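You operate a simulated robot arm through the tools that you are given. There is no shell and no other tool. Be economical: measure what you need, move in short steps, check, and stop when the job is done.

Carry out the task below with a simulated two-armed robot. There is one attempt and no reset: what you move stays moved.

TASK
Lock the drum lid's ring lever with the vent open, then close the vent.
Fine: move the coil of strap off the lid to the green parts patch; the lid turns, so keep it held steady with the other hand while you throw the lever.
Where things are to end (x, y in the base frame): coil of strap within 70 mm of [560, 580].

The check looks at the end state, three seconds after you hand in, the way a careful person would. Anything else that was tipped, shoved, dropped, spilled or broken makes it a failure. A push-on lid holds only when it is set on centred and level and pressed home; a screw cap is set on level and turned clockwise until tight.

THE ROBOT
Two 7-joint arms with two-finger grippers on one trunk, on a base that drives. Base frame: it is fixed to the floor where the robot stands at the start and does not move with it; the origin is under the middle of the robot, x ahead of it, y to its left, z up; the surface under the hand at the start is at about z = 820. Units: mm, degrees, N and s.
The left shoulder is at the start at [64, 216, 1169], the right one opposite. With the tool pointing down near the work surface each hand reaches from about 280 to 800 mm from the robot's upright axis, wherever it stands, measured 20 degrees to its own side. Places, roughly: gear bench [700, 100, 800]; ring lever of the drum lid [600, 300, 900]; vent of the drum lid [600, 100, 900]. Payload 3.18 kg a hand.
The tool frame of a hand sits at the grasp point between the pads (the TCP): z along the fingers, y along the line on which they close. The tips reach 30 mm beyond it. The gripper opens to 144 mm. The gripper's body begins 103 mm behind the TCP.
Orientation is told as [roll, pitch, yaw] about the base's x, y, z axes, in that order, counted from this pose: with the fingers straight down and closing along the base's y, the tool's x points along the base's -x, its y along +y and its z along -z.

THE INTERFACE
- The arms move only by the tool play_rows. It takes "left_rows", "right_rows" or both (then of equal length, played together; a hand with none holds still); each is a list of rows, each a list of 7 numbers: the finger opening in mm, from 0 to 144, then the shift along the tool's x, y, z in units of 100 mm (1.0 is 100 mm), then the turn, a rotation vector about the tool's x, y, z in units of 120 degrees (1.0 is 120 degrees). In form: [[jaw, tx, ty, tz, wx, wy, wz], ...]. A call has 1 to 12 rows; each row is the pose to reach, as a shift and turn from the pose commanded when the call began, along the tool's axes at that moment. A call with a number of a shift or a turn outside -1 to 1 is refused whole. Rows are played at 5 a second. More than 50 mm and 8.6 degrees between two rows, or a gripper value outside its range, and nothing of the call is played. Where a pose cannot be reached the arm comes as near as it can. A force on the tool above 50 N (or 10 N above the force at the start of the call, whichever is more), or a blocked arm, ends the call early, and 0.2 s more pass. The fingers move at their own pace and stop on an object; they squeeze with about 23 N. The grip force told is the motor's: it shows also when the fingers shut on nothing. Time passes only in rows, and 0.2 s behind the last, so rows that repeat a pose let the fingers close. The reply holds the time, the measured pose of the TCP, the force on the tool along the base axes, the opening and the grip force, in the units named above and with some noise, with the torque about the TCP (base axes, N m) and any sound that the robot's microphone picked up, and new pictures: "views" is both (left out), scene, wrist or none (wrist: the cameras of the hands that moved).
- Cameras (640 x 400 px; columns grow to the right, rows downward): "scene" is now at [137.4, 43.9, 1357.1]; the picture's right is [0.48, -0.88, 0.00], its down [-0.52, -0.29, -0.80] and it looks along [0.70, 0.39, -0.60] (base axes); focal length 258 px, centre (320, 200). "left" rides on the left gripper at [76, -16, -143] in its tool frame; the picture's right is [0.21, 0.98, 0.00], its down [-0.84, 0.18, -0.51] and it looks along [-0.50, 0.11, 0.86] (tool axes); focal length 218 px, centre (320, 200). "right" rides on the right gripper at [76, 16, -143] in its tool frame; the picture's right is [-0.21, 0.98, 0.00], its down [-0.84, -0.18, -0.51] and it looks along [-0.50, -0.11, 0.86] (tool axes); focal length 218 px, centre (320, 200). There is no depth. A picture from a camera that has moved, and an enlarged one, comes with that camera's place and axes in the base frame and with its lens.
- raise_lower(by): slides the trunk up (or, below 0, down) by that many mm; the arms and the scene camera ride with it, the base frame stays. It gives what a move gives, with no picture.
- steer(legs): drives the robot by 1 to 6 legs, each [ahead, left, turn to the left] in mm, mm and degrees, along the robot's own axes; the way and the turn of a leg run together, so that a leg with both is an arc; at most 1500 mm and 180 degrees a leg. The arms and the cameras ride along, it lands a little off, and it stops where it bumps. It gives what a move gives, and a new picture of the scene camera.
- aim_head(pan, tilt): turns the head with the scene camera to pan (to the left, within 80 degrees either way) and tilt (down, from -29 to 69), counted from straight ahead of the robot. It gives what a move gives, and a new picture of the scene camera.
- zoom(camera, box): a new picture of the part [left, top, right, bottom] of that camera's present view, enlarged. It takes no simulated time.
- hand_in(): hands the job in; it is judged then, once.

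Go step by step. Nothing tells you exact positions but the pictures and the camera data: compare them with the known pose of the tool, close in by small moves and look again before you grip or let go. The budget is 120 turns and 260 pictures, counting those below and the enlarged ones. Unless the task says otherwise, let go and move clear before handing in.

The tools are called after "Request:" as name(argument=value, ...) on one line, values as JSON. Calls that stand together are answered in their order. play_rows: Moves the arms, as the interface text tells. Its arguments: {"type":"object","properties":{"left_rows":{"type":"array"},"right_rows":{"type":"array"},"views":{"type":"string","enum":["both","scene","wrist","none"]}},"required":[]} The other tools are called the same way: raise_lower (by) slides the trunk up or down; steer (legs) drives the base; aim_head (pan, tilt) turns the head that bears the scene camera; zoom (camera, box) takes an enlarged picture of a part of a camera's view; hand_in () hands the job in.

At the start:

```text
time_s: 0.0
left_ee_pos: [443.3, 518.9, 1158.9]
left_tool_rot: [0.0, 0.0, 0.0]
left_wrist_force: [-0.9, -0.1, -0.1]
left_wrist_torque: [0.02, -0.01, -0.01]
left_grip_width: 144.0
left_finger_force: 0.0
right_ee_pos: [418.1, -21.6, 1198.1]
right_tool_rot: [-0.1, 0.1, 0.1]
right_wrist_force: [-0.4, 0.5, -0.3]
right_wrist_torque: [-0.02, 0.01, 0.0]
right_grip_width: 144.1
right_finger_force: 0.1
trunk travel left (down, up): [-250.0, 119.0]
robot x, y, heading: [0.1, 0.5, -0.0]
head pan, tilt: [28.8, 36.5]
```

scene: 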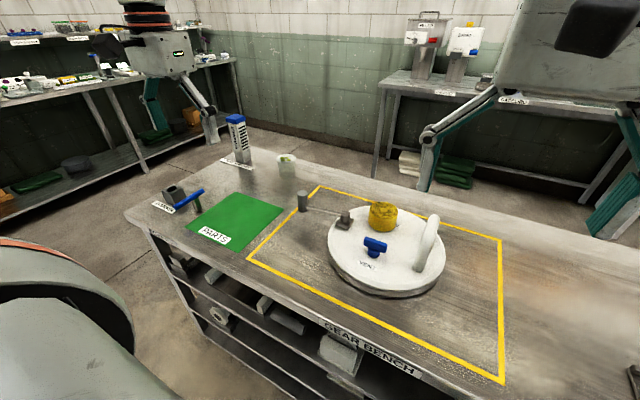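
right: 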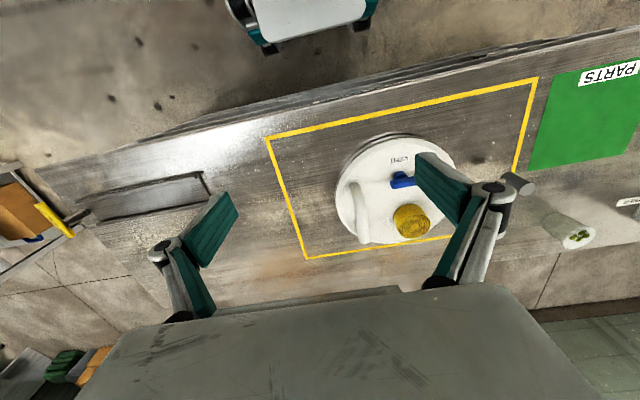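
left: 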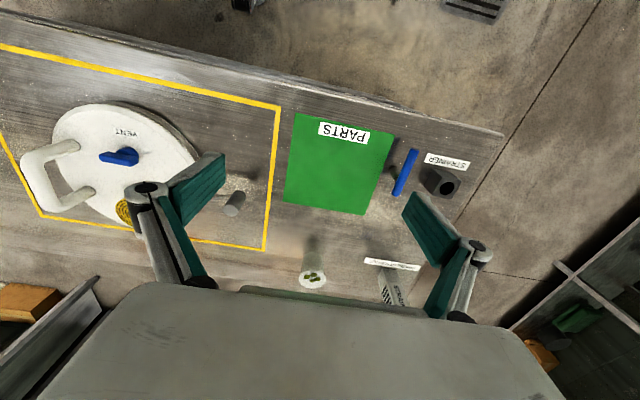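

I see the drum lid with a blue vent, a yellow coil, a white handle, and what may be a lever with a grey post on its left. I'll enlarge the pictures to work out the mechanism.

Request:
zoom(camera="scene", box=[280, 170, 460, 310])

Request:
zoom(camera="left", box=[0, 80, 280, 260])

Request:
zoom(camera="right", box=[310, 110, 550, 270])

```text
2.86 times, centred on (370, 240) of scene
camera zoom: at [137.4, 43.9, 1357.1], right [0.48, -0.88, 0.0], down [-0.52, -0.29, -0.8], along [0.7, 0.39, -0.6], focal length 736 px, centre (177, 86)
```

zoom: 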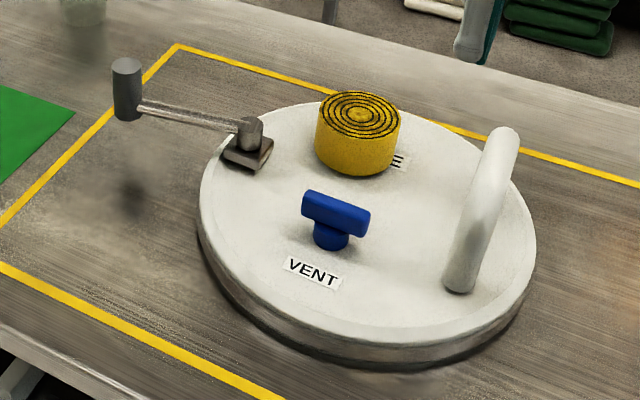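

```text
2.22 times, centred on (140, 170) of left
camera zoom: at [365.2, 502.8, 1301.5], right [-0.21, 0.98, 0.0], down [0.84, 0.18, 0.51], along [0.5, 0.11, -0.86], focal length 485 px, centre (720, 267)
```

zoom: 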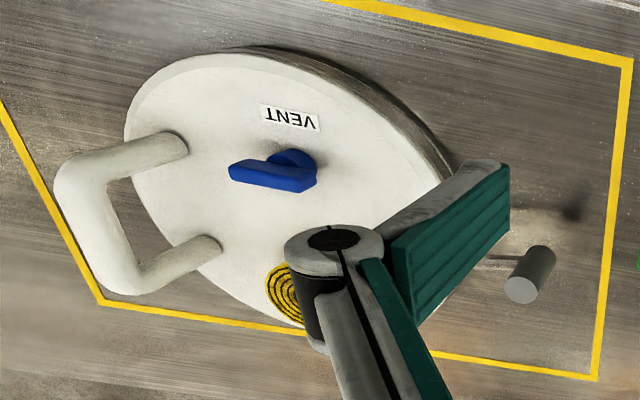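

```text
2.50 times, centred on (430, 190) of right
camera zoom: at [343.8, -4.7, 1340.8], right [0.21, 0.98, 0.0], down [0.84, -0.18, 0.51], along [0.49, -0.11, -0.86], focal length 546 px, centre (45, 225)
```

zoom: 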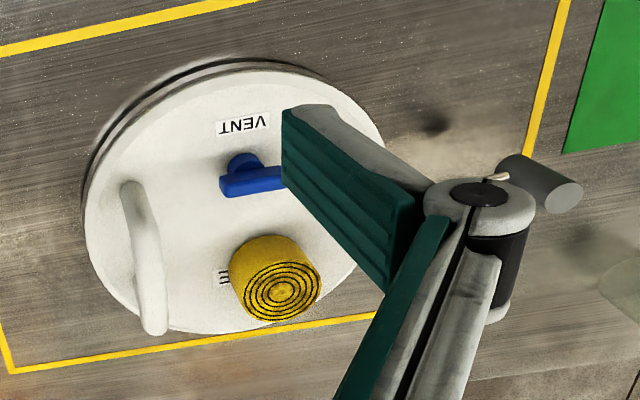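

Rough triangulation puts the lid centre at about (605,110), the coil at about (702,155), the lever pivot at about (638,239) and its knob at about (647,380,900). The coil may be hiding a label and could sit in the lever's sweep, so it goes first. I'm moving the left hand over it.

Request:
play_rows(left_rows=[[144, -0.21, -0.3, 0, 0, 0, 0], [144, -0.42, -0.6, 0, 0, 0, 0], [144, -0.64, -0.91, 0, 0, 0, 0]], views="none")

Request:
play_rows(left_rows=[[144, -0.21, -0.3, 0, 0, 0, 0], [144, -0.42, -0.6, 0, 0, 0, 0], [144, -0.64, -0.91, 0, 0, 0, 0]], views="none")

Request:
play_rows(left_rows=[[144, -0.21, -0.3, 0, 0, 0, 0], [144, -0.42, -0.6, 0, 0, 0, 0], [144, -0.64, -0.91, 0, 0, 0, 0]], views="both")

```text
time_s: 0.8
left_ee_pos: [509.5, 426.1, 1158.1]
left_tool_rot: [0.0, 0.1, 0.0]
left_wrist_force: [0.6, 0.0, -0.3]
left_wrist_torque: [0.03, 0.0, 0.03]
left_grip_width: 144.1
left_finger_force: 0.0
right_ee_pos: [419.2, -22.2, 1196.1]
right_tool_rot: [0.1, 0.2, 0.0]
right_wrist_force: [-0.5, -0.8, -0.3]
right_wrist_torque: [0.07, 0.03, -0.01]
right_grip_width: 144.1
right_finger_force: 0.1
trunk travel left (down, up): [-250.0, 119.0]
robot x, y, heading: [2.1, -1.2, -0.0]
head pan, tilt: [28.8, 36.5]
```

```text
time_s: 1.6
left_ee_pos: [574.6, 335.6, 1158.3]
left_tool_rot: [0.0, 0.1, 0.0]
left_wrist_force: [0.2, -0.1, 0.0]
left_wrist_torque: [0.05, 0.02, 0.02]
left_grip_width: 144.2
left_finger_force: 0.0
right_ee_pos: [419.5, -22.4, 1198.0]
right_tool_rot: [0.2, 0.2, 0.0]
right_wrist_force: [0.6, -0.4, -0.7]
right_wrist_torque: [0.0, 0.02, 0.02]
right_grip_width: 144.2
right_finger_force: 0.0
trunk travel left (down, up): [-250.0, 119.0]
robot x, y, heading: [0.3, -4.6, -0.0]
head pan, tilt: [28.8, 36.5]
```

```text
time_s: 2.4
left_ee_pos: [614.2, 276.3, 1163.4]
left_tool_rot: [0.0, -0.2, 0.1]
left_wrist_force: [-0.8, 0.2, 0.3]
left_wrist_torque: [0.06, -0.11, -0.01]
left_grip_width: 143.8
left_finger_force: 0.1
left hand out of reach, approached as far as the arm can: row 3
right_ee_pos: [415.1, -21.1, 1200.5]
right_tool_rot: [0.1, -0.1, 0.0]
right_wrist_force: [-0.1, -0.5, 0.5]
right_wrist_torque: [0.04, -0.08, 0.02]
right_grip_width: 144.0
right_finger_force: 0.0
trunk travel left (down, up): [-250.0, 119.0]
robot x, y, heading: [-2.1, 1.1, 0.0]
head pan, tilt: [28.8, 36.5]
camera scene: at [134.2, 42.7, 1357.8], right [0.48, -0.88, 0.0], down [-0.52, -0.29, -0.81], along [0.71, 0.39, -0.59], focal length 258 px, centre (320, 200)
camera left: at [534.9, 259.9, 1304.9], right [-0.21, 0.98, 0.0], down [0.84, 0.18, 0.51], along [0.5, 0.11, -0.86], focal length 218 px, centre (320, 200)
```

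scene: 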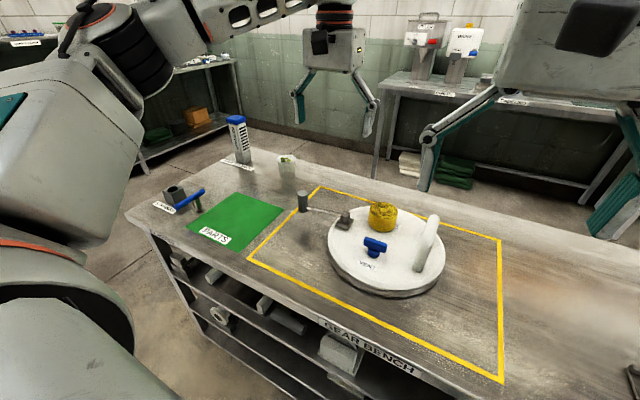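
left: 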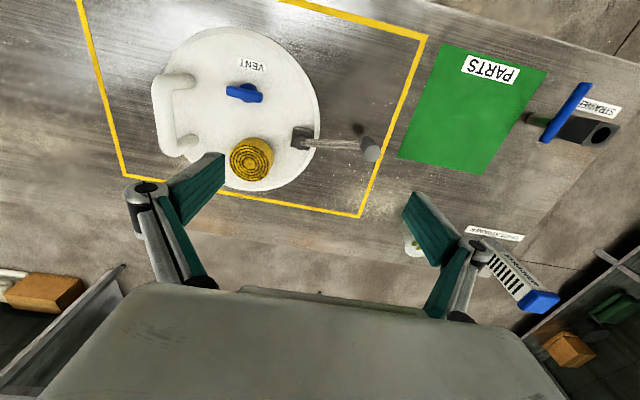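

The left arm reaches less far at height, so I'll go lower and then across. Refined positions: coil (702,160), top at about z 912; lever knob (646,381,905); pivot about (645,247).

Request:
play_rows(left_rows=[[144, 0, 0, 0.4, 0, 0, 0], [144, 0, 0, 0.8, 0, 0, 0], [144, 0, 0, 1.0, 0, 0, 0], [144, 0, 0, 1.0, 0, 0, 0]], views="none")

```text
time_s: 3.4
left_ee_pos: [616.6, 277.2, 1060.2]
left_tool_rot: [0.0, 0.0, 0.0]
left_wrist_force: [0.4, -1.1, 0.0]
left_wrist_torque: [-0.02, -0.01, 0.0]
left_grip_width: 143.9
left_finger_force: 0.1
right_ee_pos: [417.8, -21.6, 1198.6]
right_tool_rot: [0.0, 0.2, 0.1]
right_wrist_force: [0.2, 0.5, 0.6]
right_wrist_torque: [-0.01, 0.03, 0.01]
right_grip_width: 143.9
right_finger_force: 0.0
trunk travel left (down, up): [-250.0, 119.0]
robot x, y, heading: [-1.8, 1.7, -0.1]
head pan, tilt: [28.8, 36.5]
```

Now across toward the coil.

Request:
play_rows(left_rows=[[144, -0.2, -0.25, 0.1, 0, 0, 0], [144, -0.4, -0.5, 0.2, 0, 0, 0], [144, -0.62, -0.75, 0.3, 0, 0, 0], [144, -0.84, -1.0, 0.4, 0, 0, 0], [144, -0.84, -1.0, 0.4, 0, 0, 0]], views="both")

```text
time_s: 4.6
left_ee_pos: [625.2, 242.0, 1023.6]
left_tool_rot: [-0.1, -0.1, 0.0]
left_wrist_force: [0.5, 0.9, 0.2]
left_wrist_torque: [-0.02, 0.02, -0.01]
left_grip_width: 143.9
left_finger_force: 0.1
left hand out of reach, approached as far as the arm can: row 1, 2, 3, 4, 5
right_ee_pos: [419.1, -21.0, 1197.8]
right_tool_rot: [0.0, 0.1, 0.0]
right_wrist_force: [0.2, -0.2, 0.3]
right_wrist_torque: [0.0, 0.03, 0.01]
right_grip_width: 143.8
right_finger_force: 0.0
trunk travel left (down, up): [-250.0, 119.0]
robot x, y, heading: [-1.3, -3.5, 0.0]
head pan, tilt: [28.8, 36.5]
camera scene: at [137.6, 43.9, 1357.0], right [0.48, -0.88, 0.0], down [-0.52, -0.29, -0.8], along [0.7, 0.39, -0.6], focal length 258 px, centre (320, 200)
camera left: at [546.3, 226.6, 1165.7], right [-0.21, 0.98, 0.0], down [0.84, 0.18, 0.51], along [0.5, 0.1, -0.86], focal length 218 px, centre (320, 200)
```

scene: 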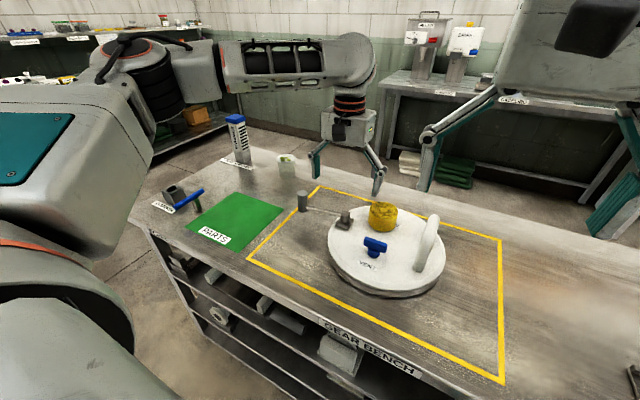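
left: 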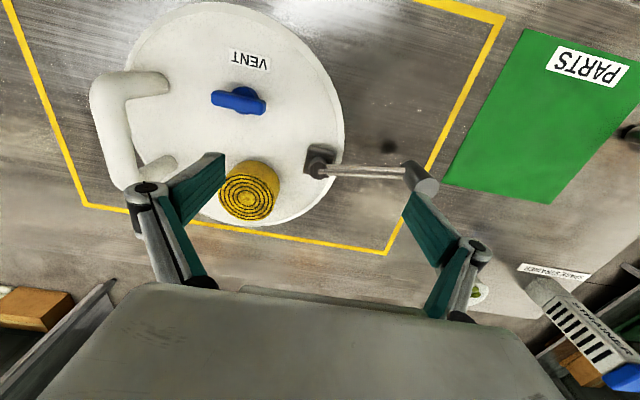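

The arm reaches its limit at about x=625 at this height. The bench's front edge is at about x=396, so I'll drive forward a little.

Request:
steer(legs=[[80, 0, 0]])

```text
time_s: 5.7
left_ee_pos: [703.4, 243.0, 1023.2]
left_tool_rot: [-0.1, -0.1, 0.2]
left_wrist_force: [0.5, 0.0, -0.5]
left_wrist_torque: [-0.02, 0.03, 0.0]
left_grip_width: 144.1
left_finger_force: 0.0
right_ee_pos: [498.6, -21.3, 1197.5]
right_tool_rot: [0.0, 0.1, -0.1]
right_wrist_force: [0.3, -0.1, -0.8]
right_wrist_torque: [0.01, 0.06, 0.02]
right_grip_width: 144.0
right_finger_force: 0.0
trunk travel left (down, up): [-250.0, 119.0]
robot x, y, heading: [79.0, -2.5, -0.1]
head pan, tilt: [28.8, 36.5]
camera scene: at [218.4, 44.1, 1357.0], right [0.48, -0.88, 0.0], down [-0.52, -0.29, -0.8], along [0.7, 0.39, -0.6], focal length 258 px, centre (320, 200)
```

scene: 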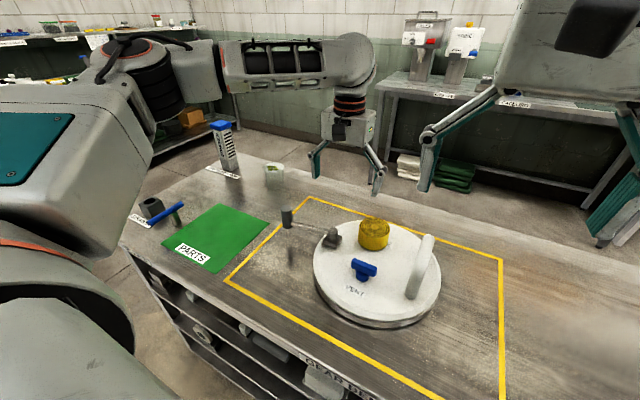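

Now x is right; I'll move to y=160, check, then descend.

Request:
play_rows(left_rows=[[144, 0, -0.4, 0, 0, 0, 0], [144, 0, -0.82, 0.2, 0, 0, 0], [144, 0, -0.82, 0.3, 0, 0, 0], [144, 0, -0.82, 0.3, 0, 0, 0]], views="both")

```text
time_s: 6.7
left_ee_pos: [666.1, 205.1, 996.7]
left_tool_rot: [-0.2, 0.0, 0.1]
left_wrist_force: [0.5, 1.2, -0.3]
left_wrist_torque: [-0.02, -0.03, -0.03]
left_grip_width: 143.8
left_finger_force: 0.0
left hand out of reach, approached as far as the arm can: row 1, 2, 3, 4
right_ee_pos: [498.6, -20.7, 1198.1]
right_tool_rot: [0.0, 0.1, -0.1]
right_wrist_force: [-0.4, 0.3, 0.6]
right_wrist_torque: [0.01, 0.03, 0.0]
right_grip_width: 144.1
right_finger_force: 0.0
trunk travel left (down, up): [-250.0, 119.0]
robot x, y, heading: [83.3, -0.1, 0.2]
head pan, tilt: [28.8, 36.5]
camera scene: at [217.7, 44.2, 1357.0], right [0.48, -0.88, 0.0], down [-0.52, -0.29, -0.8], along [0.7, 0.39, -0.6], focal length 258 px, centre (320, 200)
camera left: at [587.7, 189.8, 1137.8], right [-0.21, 0.98, 0.0], down [0.84, 0.18, 0.51], along [0.5, 0.1, -0.86], focal length 218 px, centre (320, 200)
```

scene: 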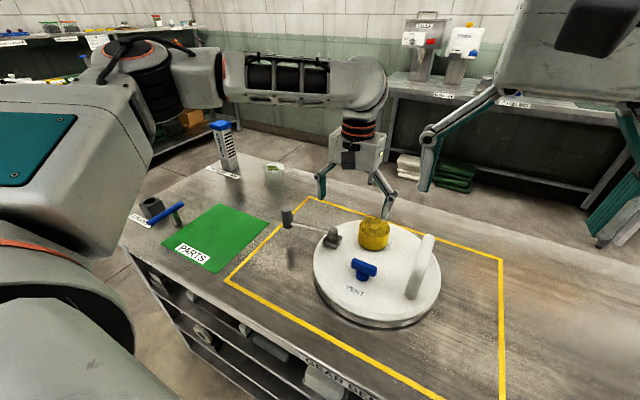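
left: 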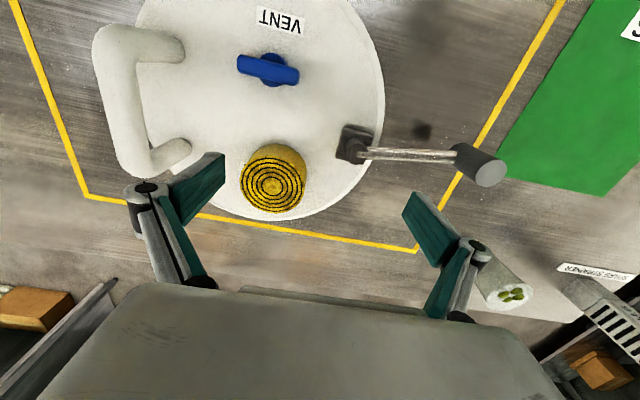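

Cross-body reach is the limit. I'll shift the hand left, then drive the base 110 mm to the right so the coil is on the left hand's side.

Request:
play_rows(left_rows=[[144, -0.1, 0.4, -0.1, 0, 0, 0], [144, -0.25, 0.7, -0.2, 0, 0, 0], [144, -0.36, 0.8, -0.3, 0, 0, 0], [144, -0.36, 0.8, -0.3, 0, 0, 0]], views="none")

Request:
steer(legs=[[0, -120, 0]])

```text
time_s: 7.7
left_ee_pos: [699.9, 288.3, 1030.5]
left_tool_rot: [-0.1, -0.1, 0.0]
left_wrist_force: [0.5, 0.0, 0.0]
left_wrist_torque: [-0.01, 0.03, 0.0]
left_grip_width: 144.3
left_finger_force: 0.1
right_ee_pos: [498.2, -20.8, 1198.6]
right_tool_rot: [0.1, 0.1, -0.1]
right_wrist_force: [0.1, 1.0, 0.0]
right_wrist_torque: [0.03, 0.01, 0.0]
right_grip_width: 144.2
right_finger_force: 0.0
trunk travel left (down, up): [-250.0, 119.0]
robot x, y, heading: [80.0, -0.9, 0.4]
head pan, tilt: [28.8, 36.5]
```

```text
time_s: 9.4
left_ee_pos: [700.7, 166.9, 1029.0]
left_tool_rot: [-0.1, -0.1, 0.1]
left_wrist_force: [1.0, -0.2, 0.1]
left_wrist_torque: [0.01, -0.02, 0.01]
left_grip_width: 144.0
left_finger_force: 0.0
right_ee_pos: [498.9, -140.5, 1197.8]
right_tool_rot: [0.0, 0.0, 0.2]
right_wrist_force: [0.3, -1.1, 0.4]
right_wrist_torque: [-0.02, -0.03, -0.01]
right_grip_width: 144.0
right_finger_force: 0.1
trunk travel left (down, up): [-250.0, 119.0]
robot x, y, heading: [82.7, -117.6, -0.0]
head pan, tilt: [28.8, 36.5]
camera scene: at [217.6, -75.9, 1357.1], right [0.48, -0.87, 0.0], down [-0.52, -0.29, -0.8], along [0.7, 0.39, -0.59], focal length 258 px, centre (320, 200)
```

scene: 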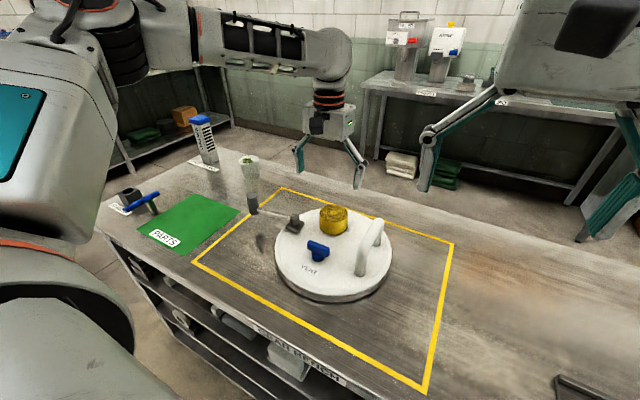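

The hand is now above the coil. I'll descend to about z=965 and look.

Request:
play_rows(left_rows=[[120, 0, 0, 0.3, 0, 0, 0], [120, 0, -0.05, 0.6, 0, 0, 0], [120, 0, -0.05, 0.6, 0, 0, 0]], views="both")

```text
time_s: 10.2
left_ee_pos: [700.3, 164.4, 969.2]
left_tool_rot: [-0.1, -0.1, 0.1]
left_wrist_force: [0.5, -0.2, 0.2]
left_wrist_torque: [-0.02, 0.02, 0.04]
left_grip_width: 120.1
left_finger_force: 0.0
right_ee_pos: [498.3, -139.9, 1198.3]
right_tool_rot: [0.0, 0.1, 0.2]
right_wrist_force: [-0.6, 0.7, 0.1]
right_wrist_torque: [0.01, -0.01, -0.03]
right_grip_width: 143.9
right_finger_force: 0.2
trunk travel left (down, up): [-250.0, 119.0]
robot x, y, heading: [80.4, -118.0, 0.0]
head pan, tilt: [28.8, 36.5]
camera scene: at [217.3, -75.4, 1357.2], right [0.48, -0.87, 0.0], down [-0.52, -0.29, -0.8], along [0.7, 0.39, -0.59], focal length 258 px, centre (320, 200)
camera left: at [622.5, 147.8, 1110.4], right [-0.21, 0.98, 0.0], down [0.84, 0.18, 0.51], along [0.5, 0.11, -0.86], focal length 218 px, centre (320, 200)
```

scene: 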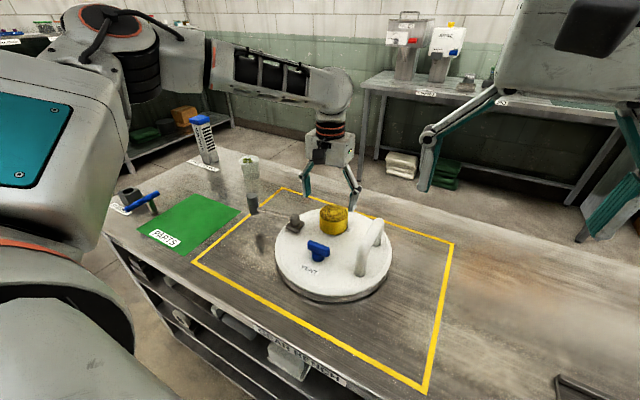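
left: 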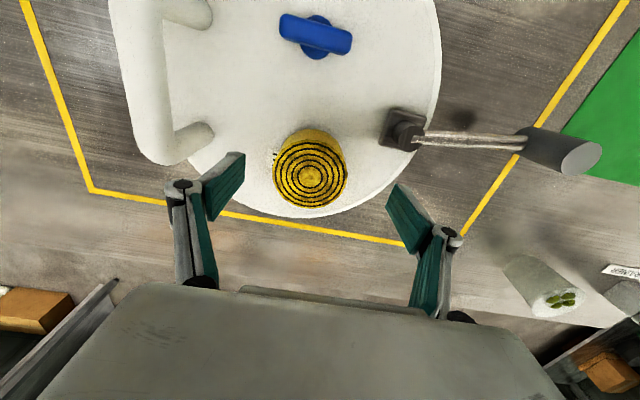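

The coil is triangulated at about (710,158) with its top at about z 910. I'll align and go down to z=918.

Request:
play_rows(left_rows=[[120, -0.1, -0.06, 0.2, 0, 0, 0], [120, -0.1, -0.06, 0.5, 0, 0, 0], [120, -0.1, -0.06, 0.5, 0, 0, 0]], views="both")

Request:
zoom(camera="scene", box=[260, 140, 420, 310])

```text
time_s: 11.0
left_ee_pos: [710.6, 155.9, 918.8]
left_tool_rot: [-0.1, -0.1, 0.3]
left_wrist_force: [0.0, -1.1, 0.5]
left_wrist_torque: [-0.02, -0.03, 0.0]
left_grip_width: 119.8
left_finger_force: 0.1
right_ee_pos: [498.9, -139.2, 1196.3]
right_tool_rot: [0.0, 0.2, 0.1]
right_wrist_force: [-0.1, 0.1, 0.3]
right_wrist_torque: [0.01, 0.04, -0.03]
right_grip_width: 144.0
right_finger_force: 0.0
trunk travel left (down, up): [-250.0, 119.0]
robot x, y, heading: [79.8, -119.1, 0.3]
head pan, tilt: [28.8, 36.5]
camera scene: at [217.5, -75.5, 1357.1], right [0.48, -0.87, 0.0], down [-0.52, -0.29, -0.8], along [0.7, 0.39, -0.59], focal length 258 px, centre (320, 200)
camera left: at [631.2, 139.8, 1060.5], right [-0.21, 0.98, 0.0], down [0.84, 0.18, 0.51], along [0.5, 0.11, -0.86], focal length 218 px, centre (320, 200)
```

scene: 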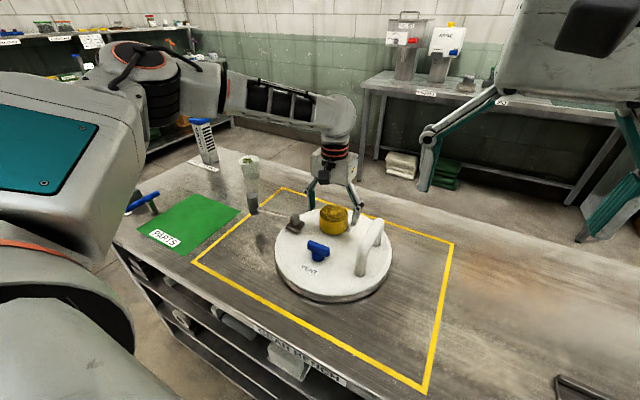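
left: 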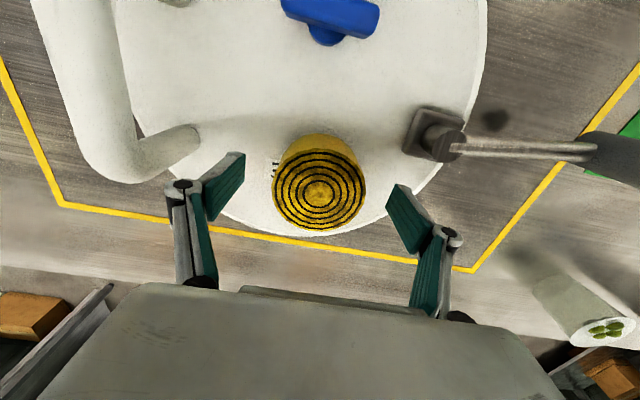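

```text
2.35 times, centred on (340, 225) of scene
camera zoom: at [217.5, -75.5, 1357.1], right [0.48, -0.87, 0.0], down [-0.52, -0.29, -0.8], along [0.7, 0.39, -0.59], focal length 606 px, centre (273, 141)
```

zoom: 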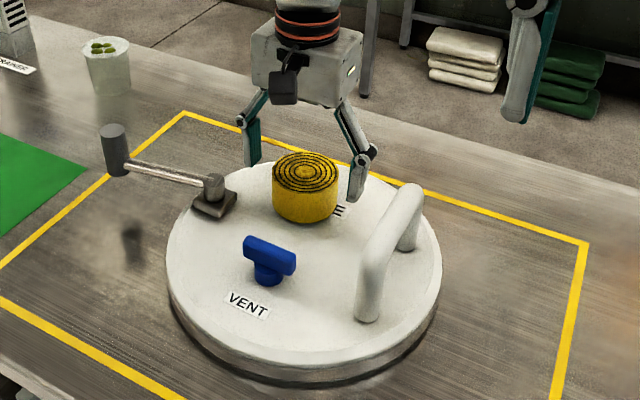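

Aligned. I'll lower to z of about 900 and close on the coil.

Request:
play_rows(left_rows=[[110, 0, -0.01, 0.1, 0, 0, 0], [100, 0, -0.01, 0.18, 0, 0, 0], [50, 0, -0.01, 0.18, 0, 0, 0], [50, 0, -0.01, 0.18, 0, 0, 0], [50, 0, -0.01, 0.18, 0, 0, 0]], views="wrist")

```text
time_s: 12.2
left_ee_pos: [708.2, 157.7, 902.5]
left_tool_rot: [-0.2, -0.2, 0.2]
left_wrist_force: [-0.6, 0.6, 2.4]
left_wrist_torque: [0.07, -0.06, 0.01]
left_grip_width: 78.5
left_finger_force: 22.7
left hand out of reach, approached as far as the arm can: row 2, 3, 4, 5
right_ee_pos: [498.8, -139.7, 1198.2]
right_tool_rot: [0.0, 0.1, 0.1]
right_wrist_force: [0.4, 0.1, 0.3]
right_wrist_torque: [-0.02, 0.02, 0.03]
right_grip_width: 144.2
right_finger_force: 0.1
trunk travel left (down, up): [-250.0, 119.0]
robot x, y, heading: [79.6, -116.3, 0.3]
head pan, tilt: [28.8, 36.5]
camera left: at [628.4, 141.3, 1044.4], right [-0.21, 0.98, 0.0], down [0.84, 0.18, 0.51], along [0.5, 0.1, -0.86], focal length 218 px, centre (320, 200)
```

left: 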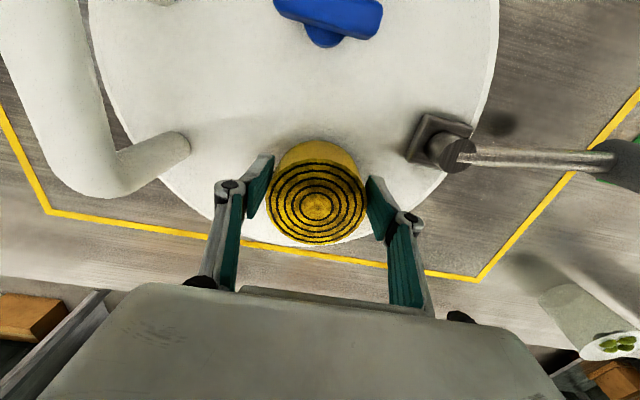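

The coil is gripped (78.5 mm wide). Lifting.

Request:
play_rows(left_rows=[[50, 0, 0, -0.2, 0, 0, 0], [50, 0, 0, -0.5, 0, 0, 0], [50, 0, 0, -0.8, 0, 0, 0], [50, 0, 0, -1.0, 0, 0, 0], [50, 0, 0, -1.0, 0, 0, 0]], views="both")

Request:
zoom(camera="scene", box=[260, 190, 420, 310])

```text
time_s: 13.4
left_ee_pos: [707.4, 159.2, 1002.9]
left_tool_rot: [0.0, -0.1, 0.1]
left_wrist_force: [1.1, -0.6, -2.2]
left_wrist_torque: [-0.02, 0.03, -0.01]
left_grip_width: 78.6
left_finger_force: 23.3
right_ee_pos: [499.2, -140.9, 1198.1]
right_tool_rot: [-0.1, 0.1, 0.3]
right_wrist_force: [-0.3, -0.2, 0.0]
right_wrist_torque: [-0.04, 0.04, -0.01]
right_grip_width: 143.8
right_finger_force: 0.0
trunk travel left (down, up): [-250.0, 119.0]
robot x, y, heading: [82.9, -122.1, 0.3]
head pan, tilt: [28.8, 36.5]
camera scene: at [217.9, -75.3, 1357.0], right [0.48, -0.87, 0.0], down [-0.52, -0.29, -0.8], along [0.7, 0.39, -0.6], focal length 258 px, centre (320, 200)
camera left: at [629.5, 142.2, 1144.8], right [-0.21, 0.98, 0.0], down [0.84, 0.18, 0.51], along [0.5, 0.11, -0.86], focal length 218 px, centre (320, 200)
```

scene: 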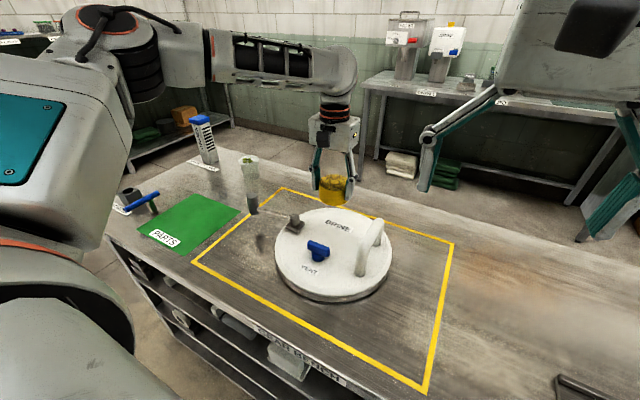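
left: 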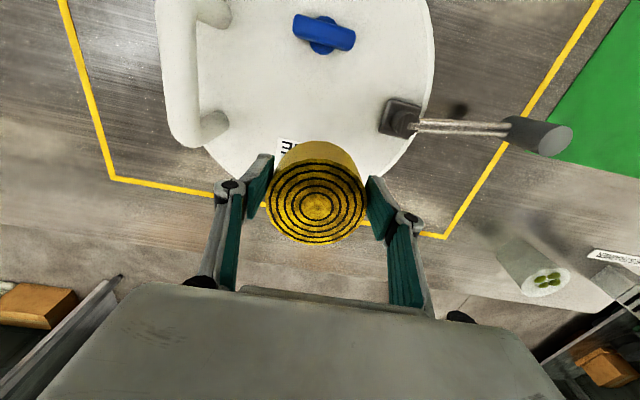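

```text
3.33 times, centred on (340, 250) of scene
camera zoom: at [217.9, -75.3, 1357.0], right [0.48, -0.87, 0.0], down [-0.52, -0.29, -0.8], along [0.7, 0.39, -0.6], focal length 859 px, centre (253, 33)
```

zoom: 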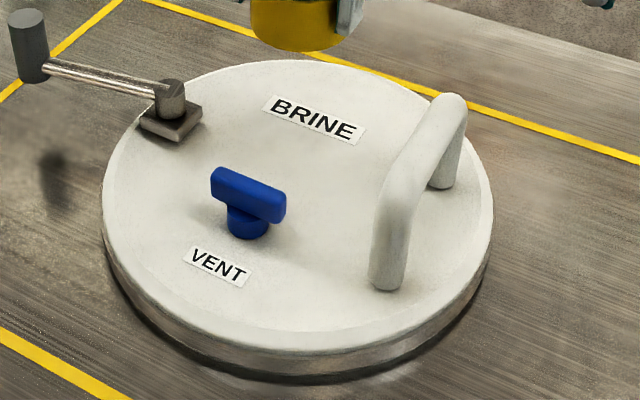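

The coil was covering only a "BRINE" label, so nothing tells me the throw direction. I'll look closely at the vent and lever from here, then drive left to carry the coil to the green patch.

Request:
zoom(camera="left", box=[260, 0, 440, 150])

Request:
steer(legs=[[0, 160, 0]])

```text
2.67 times, centred on (350, 75) of left
camera zoom: at [629.5, 142.2, 1144.8], right [-0.21, 0.98, 0.0], down [0.84, 0.18, 0.51], along [0.5, 0.11, -0.86], focal length 582 px, centre (240, 533)
```

zoom: 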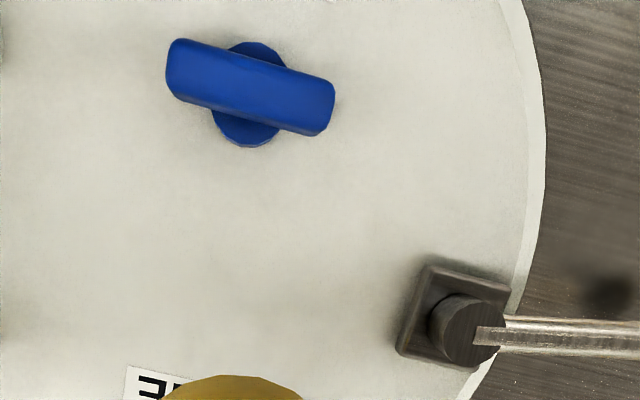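

```text
time_s: 15.5
left_ee_pos: [707.2, 325.4, 1003.1]
left_tool_rot: [-0.1, -0.2, 0.1]
left_wrist_force: [-0.1, -0.4, -1.0]
left_wrist_torque: [0.01, 0.03, -0.02]
left_grip_width: 78.7
left_finger_force: 22.8
right_ee_pos: [498.4, 27.9, 1196.2]
right_tool_rot: [0.0, 0.1, 0.1]
right_wrist_force: [-0.3, 0.3, -0.6]
right_wrist_torque: [-0.01, 0.03, 0.01]
right_grip_width: 144.0
right_finger_force: 0.1
trunk travel left (down, up): [-250.0, 119.0]
robot x, y, heading: [82.1, 50.9, -0.0]
head pan, tilt: [28.8, 36.5]
camera scene: at [217.4, 92.9, 1357.0], right [0.48, -0.88, 0.0], down [-0.52, -0.29, -0.8], along [0.7, 0.39, -0.6], focal length 258 px, centre (320, 200)
```

scene: 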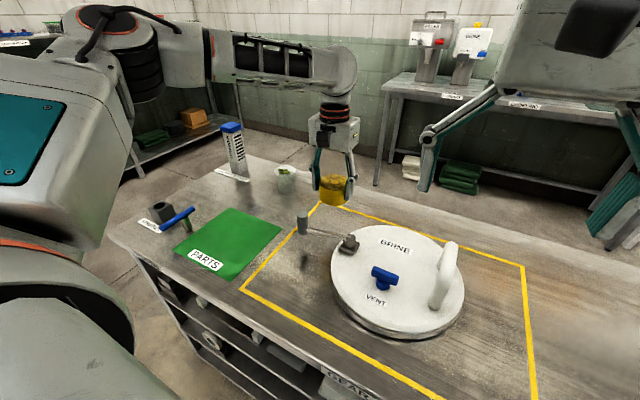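

The target is (572,562), inside the 70 mm tolerance and away from the blue-handled tool. Moving there at height.

Request:
play_rows(left_rows=[[50, 0.22, 0.4, 0, 0, 0, 0], [50, 0.45, 0.8, 0, 0, 0, 0]], views="none")

Request:
play_rows(left_rows=[[50, 0.22, 0.4, 0, 0, 0, 0], [50, 0.45, 0.8, 0, 0, 0, 0]], views="none")

Request:
play_rows(left_rows=[[50, 0.22, 0.4, 0, 0, 0, 0], [50, 0.45, 0.77, 0, 0, 0, 0], [50, 0.45, 0.77, 0.3, 0, 0, 0], [50, 0.45, 0.77, 0.5, 0, 0, 0], [50, 0.45, 0.77, 0.5, 0, 0, 0]], views="both")

```text
time_s: 16.1
left_ee_pos: [657.9, 405.4, 1004.8]
left_tool_rot: [-0.1, -0.1, 0.1]
left_wrist_force: [0.4, -0.3, -1.3]
left_wrist_torque: [-0.04, 0.05, -0.01]
left_grip_width: 78.9
left_finger_force: 23.4
right_ee_pos: [497.8, 28.4, 1198.6]
right_tool_rot: [0.0, 0.1, 0.1]
right_wrist_force: [-0.2, 0.3, 0.2]
right_wrist_torque: [-0.02, -0.02, -0.01]
right_grip_width: 144.0
right_finger_force: 0.0
trunk travel left (down, up): [-250.0, 119.0]
robot x, y, heading: [78.4, 51.3, 0.2]
head pan, tilt: [28.8, 36.5]
```

```text
time_s: 16.7
left_ee_pos: [612.7, 486.8, 1003.5]
left_tool_rot: [-0.2, -0.1, 0.0]
left_wrist_force: [0.7, -0.2, -2.4]
left_wrist_torque: [-0.04, 0.05, -0.02]
left_grip_width: 78.2
left_finger_force: 23.2
right_ee_pos: [497.6, 28.5, 1196.7]
right_tool_rot: [0.0, 0.1, 0.1]
right_wrist_force: [-0.3, -0.1, 0.7]
right_wrist_torque: [-0.03, 0.0, 0.0]
right_grip_width: 144.0
right_finger_force: 0.0
trunk travel left (down, up): [-250.0, 119.0]
robot x, y, heading: [79.7, 48.3, 0.2]
head pan, tilt: [28.8, 36.5]
```

```text
time_s: 17.9
left_ee_pos: [568.6, 561.9, 952.2]
left_tool_rot: [-0.1, -0.1, 0.0]
left_wrist_force: [-0.5, -0.7, -1.6]
left_wrist_torque: [-0.01, -0.01, -0.01]
left_grip_width: 78.2
left_finger_force: 22.6
right_ee_pos: [498.7, 27.7, 1198.3]
right_tool_rot: [0.0, 0.1, 0.1]
right_wrist_force: [0.7, -0.6, 0.5]
right_wrist_torque: [-0.01, -0.03, 0.02]
right_grip_width: 144.1
right_finger_force: 0.2
trunk travel left (down, up): [-250.0, 119.0]
robot x, y, heading: [79.4, 46.4, 0.0]
head pan, tilt: [28.8, 36.5]
camera scene: at [217.5, 92.4, 1357.0], right [0.48, -0.88, 0.0], down [-0.52, -0.29, -0.8], along [0.7, 0.39, -0.6], focal length 258 px, centre (320, 200)
camera left: at [491.1, 545.7, 1094.5], right [-0.21, 0.98, 0.0], down [0.84, 0.18, 0.51], along [0.5, 0.1, -0.86], focal length 218 px, centre (320, 200)
```

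scene: 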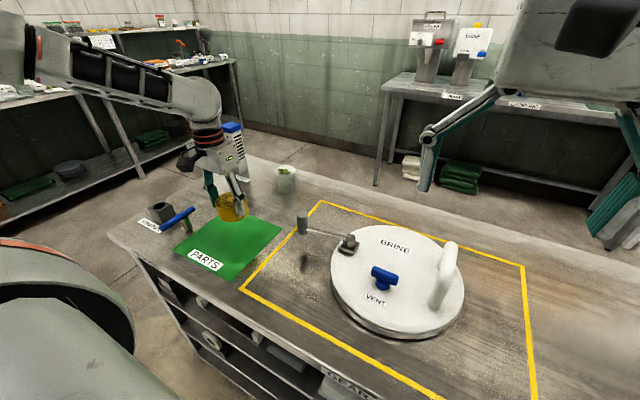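
left: 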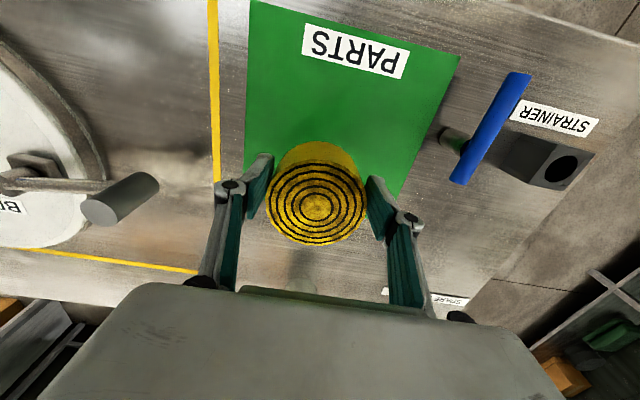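

Descending to the patch until contact.

Request:
play_rows(left_rows=[[50, 0, 0, 0.3, 0, 0, 0], [50, 0, 0, 0.6, 0, 0, 0], [50, 0, 0, 0.8, 0, 0, 0], [50, 0, 0, 0.85, 0, 0, 0], [50, 0, 0, 0.88, 0, 0, 0]], views="wrist")

```text
time_s: 19.1
left_ee_pos: [572.9, 561.3, 866.8]
left_tool_rot: [-0.1, -0.4, 0.2]
left_wrist_force: [-2.8, 0.6, 12.8]
left_wrist_torque: [-0.19, 0.11, -0.03]
left_grip_width: 78.4
left_finger_force: 22.6
right_ee_pos: [496.7, 27.5, 1199.2]
right_tool_rot: [0.0, 0.1, 0.1]
right_wrist_force: [0.4, 0.3, 0.0]
right_wrist_torque: [0.02, 0.0, 0.0]
right_grip_width: 144.0
right_finger_force: 0.0
trunk travel left (down, up): [-250.0, 119.0]
robot x, y, heading: [79.5, 45.3, 0.0]
head pan, tilt: [28.8, 36.5]
camera left: at [493.6, 545.1, 1008.0], right [-0.21, 0.98, 0.0], down [0.84, 0.18, 0.51], along [0.5, 0.11, -0.86], focal length 218 px, centre (320, 200)
```

left: 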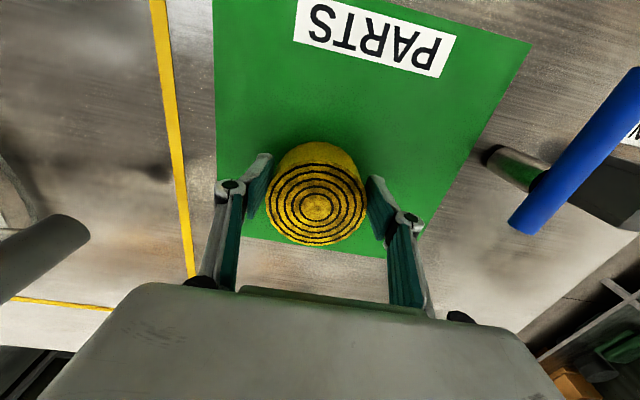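

Contact made. Releasing and lifting away.

Request:
play_rows(left_rows=[[90, 0, 0, -0.02, 0, 0, 0], [105, 0, 0, -0.02, 0, 0, 0], [105, 0, 0, -0.3, 0, 0, 0], [105, 0, 0, -0.7, 0, 0, 0], [105, 0, 0, -1.0, 0, 0, 0]], views="both")

```text
time_s: 20.3
left_ee_pos: [568.8, 562.7, 967.4]
left_tool_rot: [-0.1, 0.0, 0.0]
left_wrist_force: [-0.3, 0.5, 0.1]
left_wrist_torque: [-0.01, -0.03, 0.02]
left_grip_width: 105.0
left_finger_force: 0.0
right_ee_pos: [497.0, 27.1, 1198.2]
right_tool_rot: [0.0, 0.0, 0.1]
right_wrist_force: [0.4, -0.6, -0.1]
right_wrist_torque: [0.03, -0.04, 0.01]
right_grip_width: 143.9
right_finger_force: 0.1
trunk travel left (down, up): [-250.0, 119.0]
robot x, y, heading: [79.3, 50.0, -0.2]
head pan, tilt: [28.8, 36.5]
camera scene: at [216.7, 92.1, 1357.2], right [0.48, -0.88, 0.0], down [-0.52, -0.29, -0.8], along [0.7, 0.39, -0.59], focal length 258 px, centre (320, 200)
camera left: at [491.7, 546.0, 1108.7], right [-0.21, 0.98, 0.0], down [0.84, 0.18, 0.51], along [0.5, 0.11, -0.86], focal length 218 px, centre (320, 200)
```

scene: 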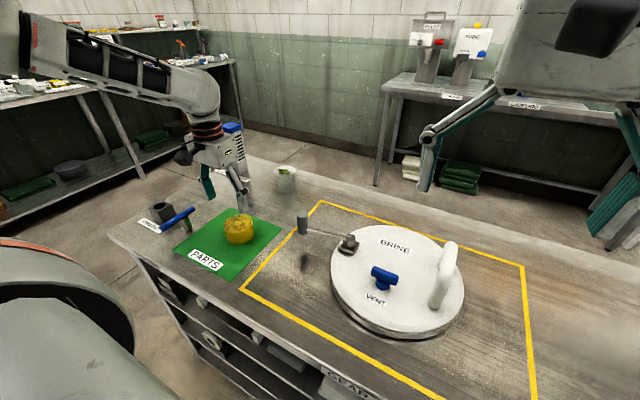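
left: 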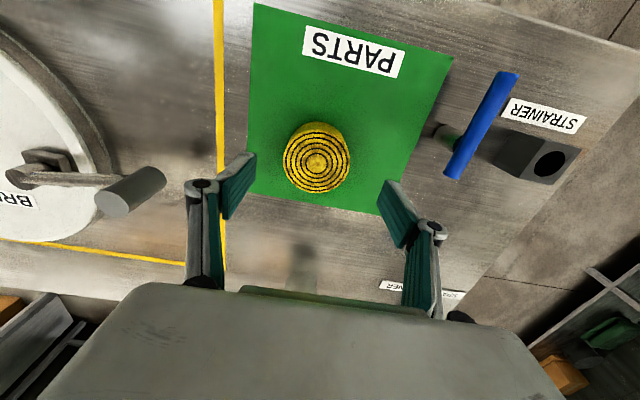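

The coil sits on the patch. Now I'll study the lever and handle closely.

Request:
zoom(camera="scene", box=[280, 190, 480, 345])

Request:
zoom(camera="right", box=[160, 60, 480, 260])

```text
2.58 times, centred on (380, 268) of scene
camera zoom: at [216.7, 92.1, 1357.2], right [0.48, -0.88, 0.0], down [-0.52, -0.29, -0.8], along [0.7, 0.39, -0.59], focal length 665 px, centre (165, 26)
```

zoom: 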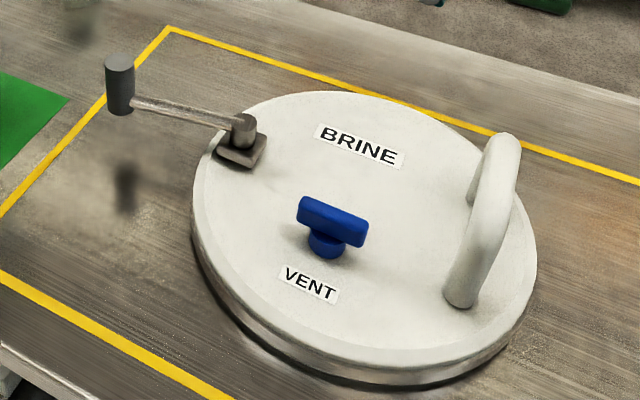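

```text
2.00 times, centred on (320, 160) of right
camera zoom: at [423.2, 43.8, 1341.1], right [0.21, 0.98, 0.0], down [0.84, -0.18, 0.51], along [0.5, -0.1, -0.86], focal length 436 px, centre (320, 280)
```

zoom: 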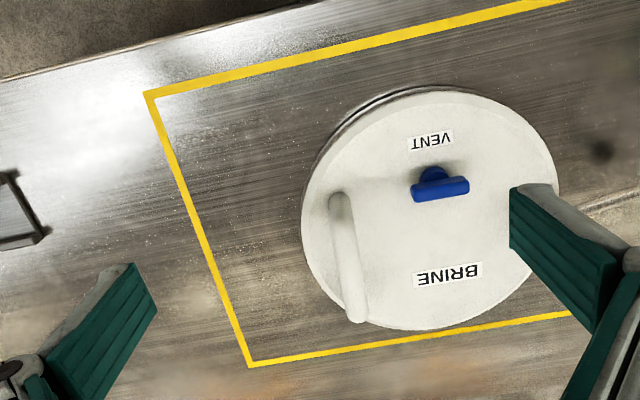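

The handle bar is at about x 597–717, y≈24, z≈925, and the lever knob is at (646,381). Both hands will have to reach far, so I'll look down to see whether the base can go further forward.

Request:
aim_head(pan=0, tilt=69)

```text
time_s: 21.3
left_ee_pos: [571.4, 562.7, 966.7]
left_tool_rot: [-0.2, -0.1, 0.1]
left_wrist_force: [-0.6, -0.5, 0.1]
left_wrist_torque: [-0.02, 0.02, 0.01]
left_grip_width: 105.1
left_finger_force: 0.0
right_ee_pos: [498.8, 27.2, 1198.8]
right_tool_rot: [0.0, 0.1, 0.1]
right_wrist_force: [-1.0, 0.3, -0.6]
right_wrist_torque: [-0.01, -0.01, 0.0]
right_grip_width: 143.9
right_finger_force: 0.1
trunk travel left (down, up): [-250.0, 119.0]
robot x, y, heading: [75.5, 50.3, 0.1]
head pan, tilt: [0.0, 68.8]
camera scene: at [196.9, 50.5, 1315.8], right [0.0, -1.0, 0.0], down [-0.93, 0.0, -0.36], along [0.36, 0.0, -0.93], focal length 258 px, centre (320, 200)
```

scene: 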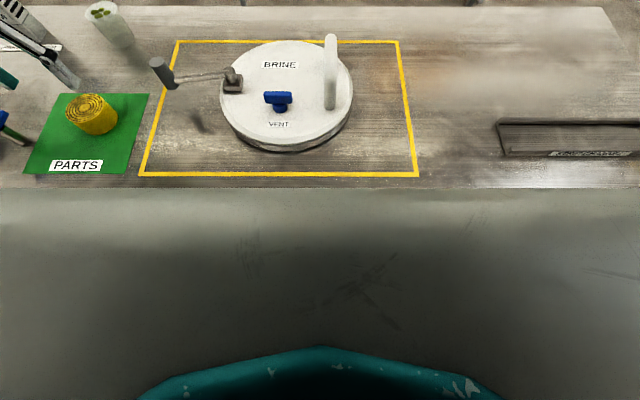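

The chest hides the base, so this view doesn't settle it. I'll raise the left hand clear and drive gently forward and left to centre both hands on their targets; the base stops if it bumps.

Request:
play_rows(left_rows=[[105, 0, -0.2, -0.3, 0, 0, 0], [105, 0, -0.5, -0.6, 0, 0, 0], [105, 0.05, -0.8, -0.9, 0, 0, 0], [105, 0.05, -1.0, -1.0, 0, 0, 0], [105, 0.05, -1.0, -1.0, 0, 0, 0]], views="none")

Request:
steer(legs=[[0, 145, 0], [60, 0, 0]])

Request:
aim_head(pan=0, tilt=45)

```text
time_s: 22.5
left_ee_pos: [566.2, 462.6, 1064.2]
left_tool_rot: [-0.1, -0.1, 0.2]
left_wrist_force: [-0.6, -0.7, 0.8]
left_wrist_torque: [0.02, 0.01, 0.06]
left_grip_width: 105.1
left_finger_force: 0.1
right_ee_pos: [497.9, 28.5, 1198.0]
right_tool_rot: [-0.1, 0.1, 0.1]
right_wrist_force: [0.9, 0.2, 0.3]
right_wrist_torque: [0.05, 0.01, 0.01]
right_grip_width: 143.9
right_finger_force: 0.0
trunk travel left (down, up): [-250.0, 119.0]
robot x, y, heading: [81.9, 47.5, 0.1]
head pan, tilt: [0.0, 68.8]
```

```text
time_s: 25.0
left_ee_pos: [608.2, 608.7, 1064.1]
left_tool_rot: [-0.1, -0.1, 0.1]
left_wrist_force: [-1.2, -0.5, 0.7]
left_wrist_torque: [-0.01, -0.07, 0.01]
left_grip_width: 105.1
left_finger_force: 0.0
right_ee_pos: [540.5, 172.9, 1195.8]
right_tool_rot: [0.0, 0.1, -0.1]
right_wrist_force: [-0.9, -0.3, 0.6]
right_wrist_torque: [0.0, -0.04, 0.03]
right_grip_width: 143.9
right_finger_force: 0.0
trunk travel left (down, up): [-250.0, 119.0]
robot x, y, heading: [121.4, 194.7, -0.2]
head pan, tilt: [0.0, 68.8]
stopped in leg 2: the robot was blocked; the commanded pose is now the measured one
camera scene: at [237.4, 196.1, 1315.5], right [0.0, -1.0, 0.0], down [-0.93, 0.0, -0.36], along [0.36, 0.0, -0.93], focal length 258 px, centre (320, 200)
```

scene: 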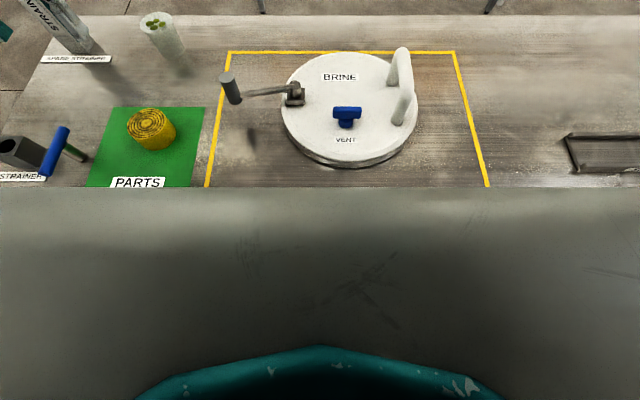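

```text
time_s: 25.9
left_ee_pos: [608.4, 608.0, 1065.1]
left_tool_rot: [-0.1, 0.0, 0.0]
left_wrist_force: [0.5, -0.3, 0.3]
left_wrist_torque: [0.01, 0.01, -0.02]
left_grip_width: 105.0
left_finger_force: 0.1
right_ee_pos: [540.2, 172.5, 1197.1]
right_tool_rot: [0.0, 0.4, -0.1]
right_wrist_force: [-0.4, -0.8, 0.4]
right_wrist_torque: [0.01, -0.02, 0.01]
right_grip_width: 143.9
right_finger_force: 0.1
trunk travel left (down, up): [-250.0, 119.0]
robot x, y, heading: [122.0, 192.2, -0.2]
head pan, tilt: [0.0, 45.0]
camera scene: at [263.1, 196.1, 1344.5], right [0.0, -1.0, 0.0], down [-0.71, 0.0, -0.71], along [0.71, 0.0, -0.71], focal length 258 px, centre (320, 200)
```

scene: 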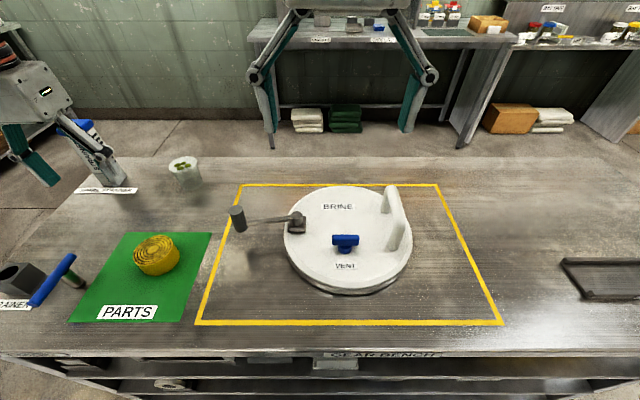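

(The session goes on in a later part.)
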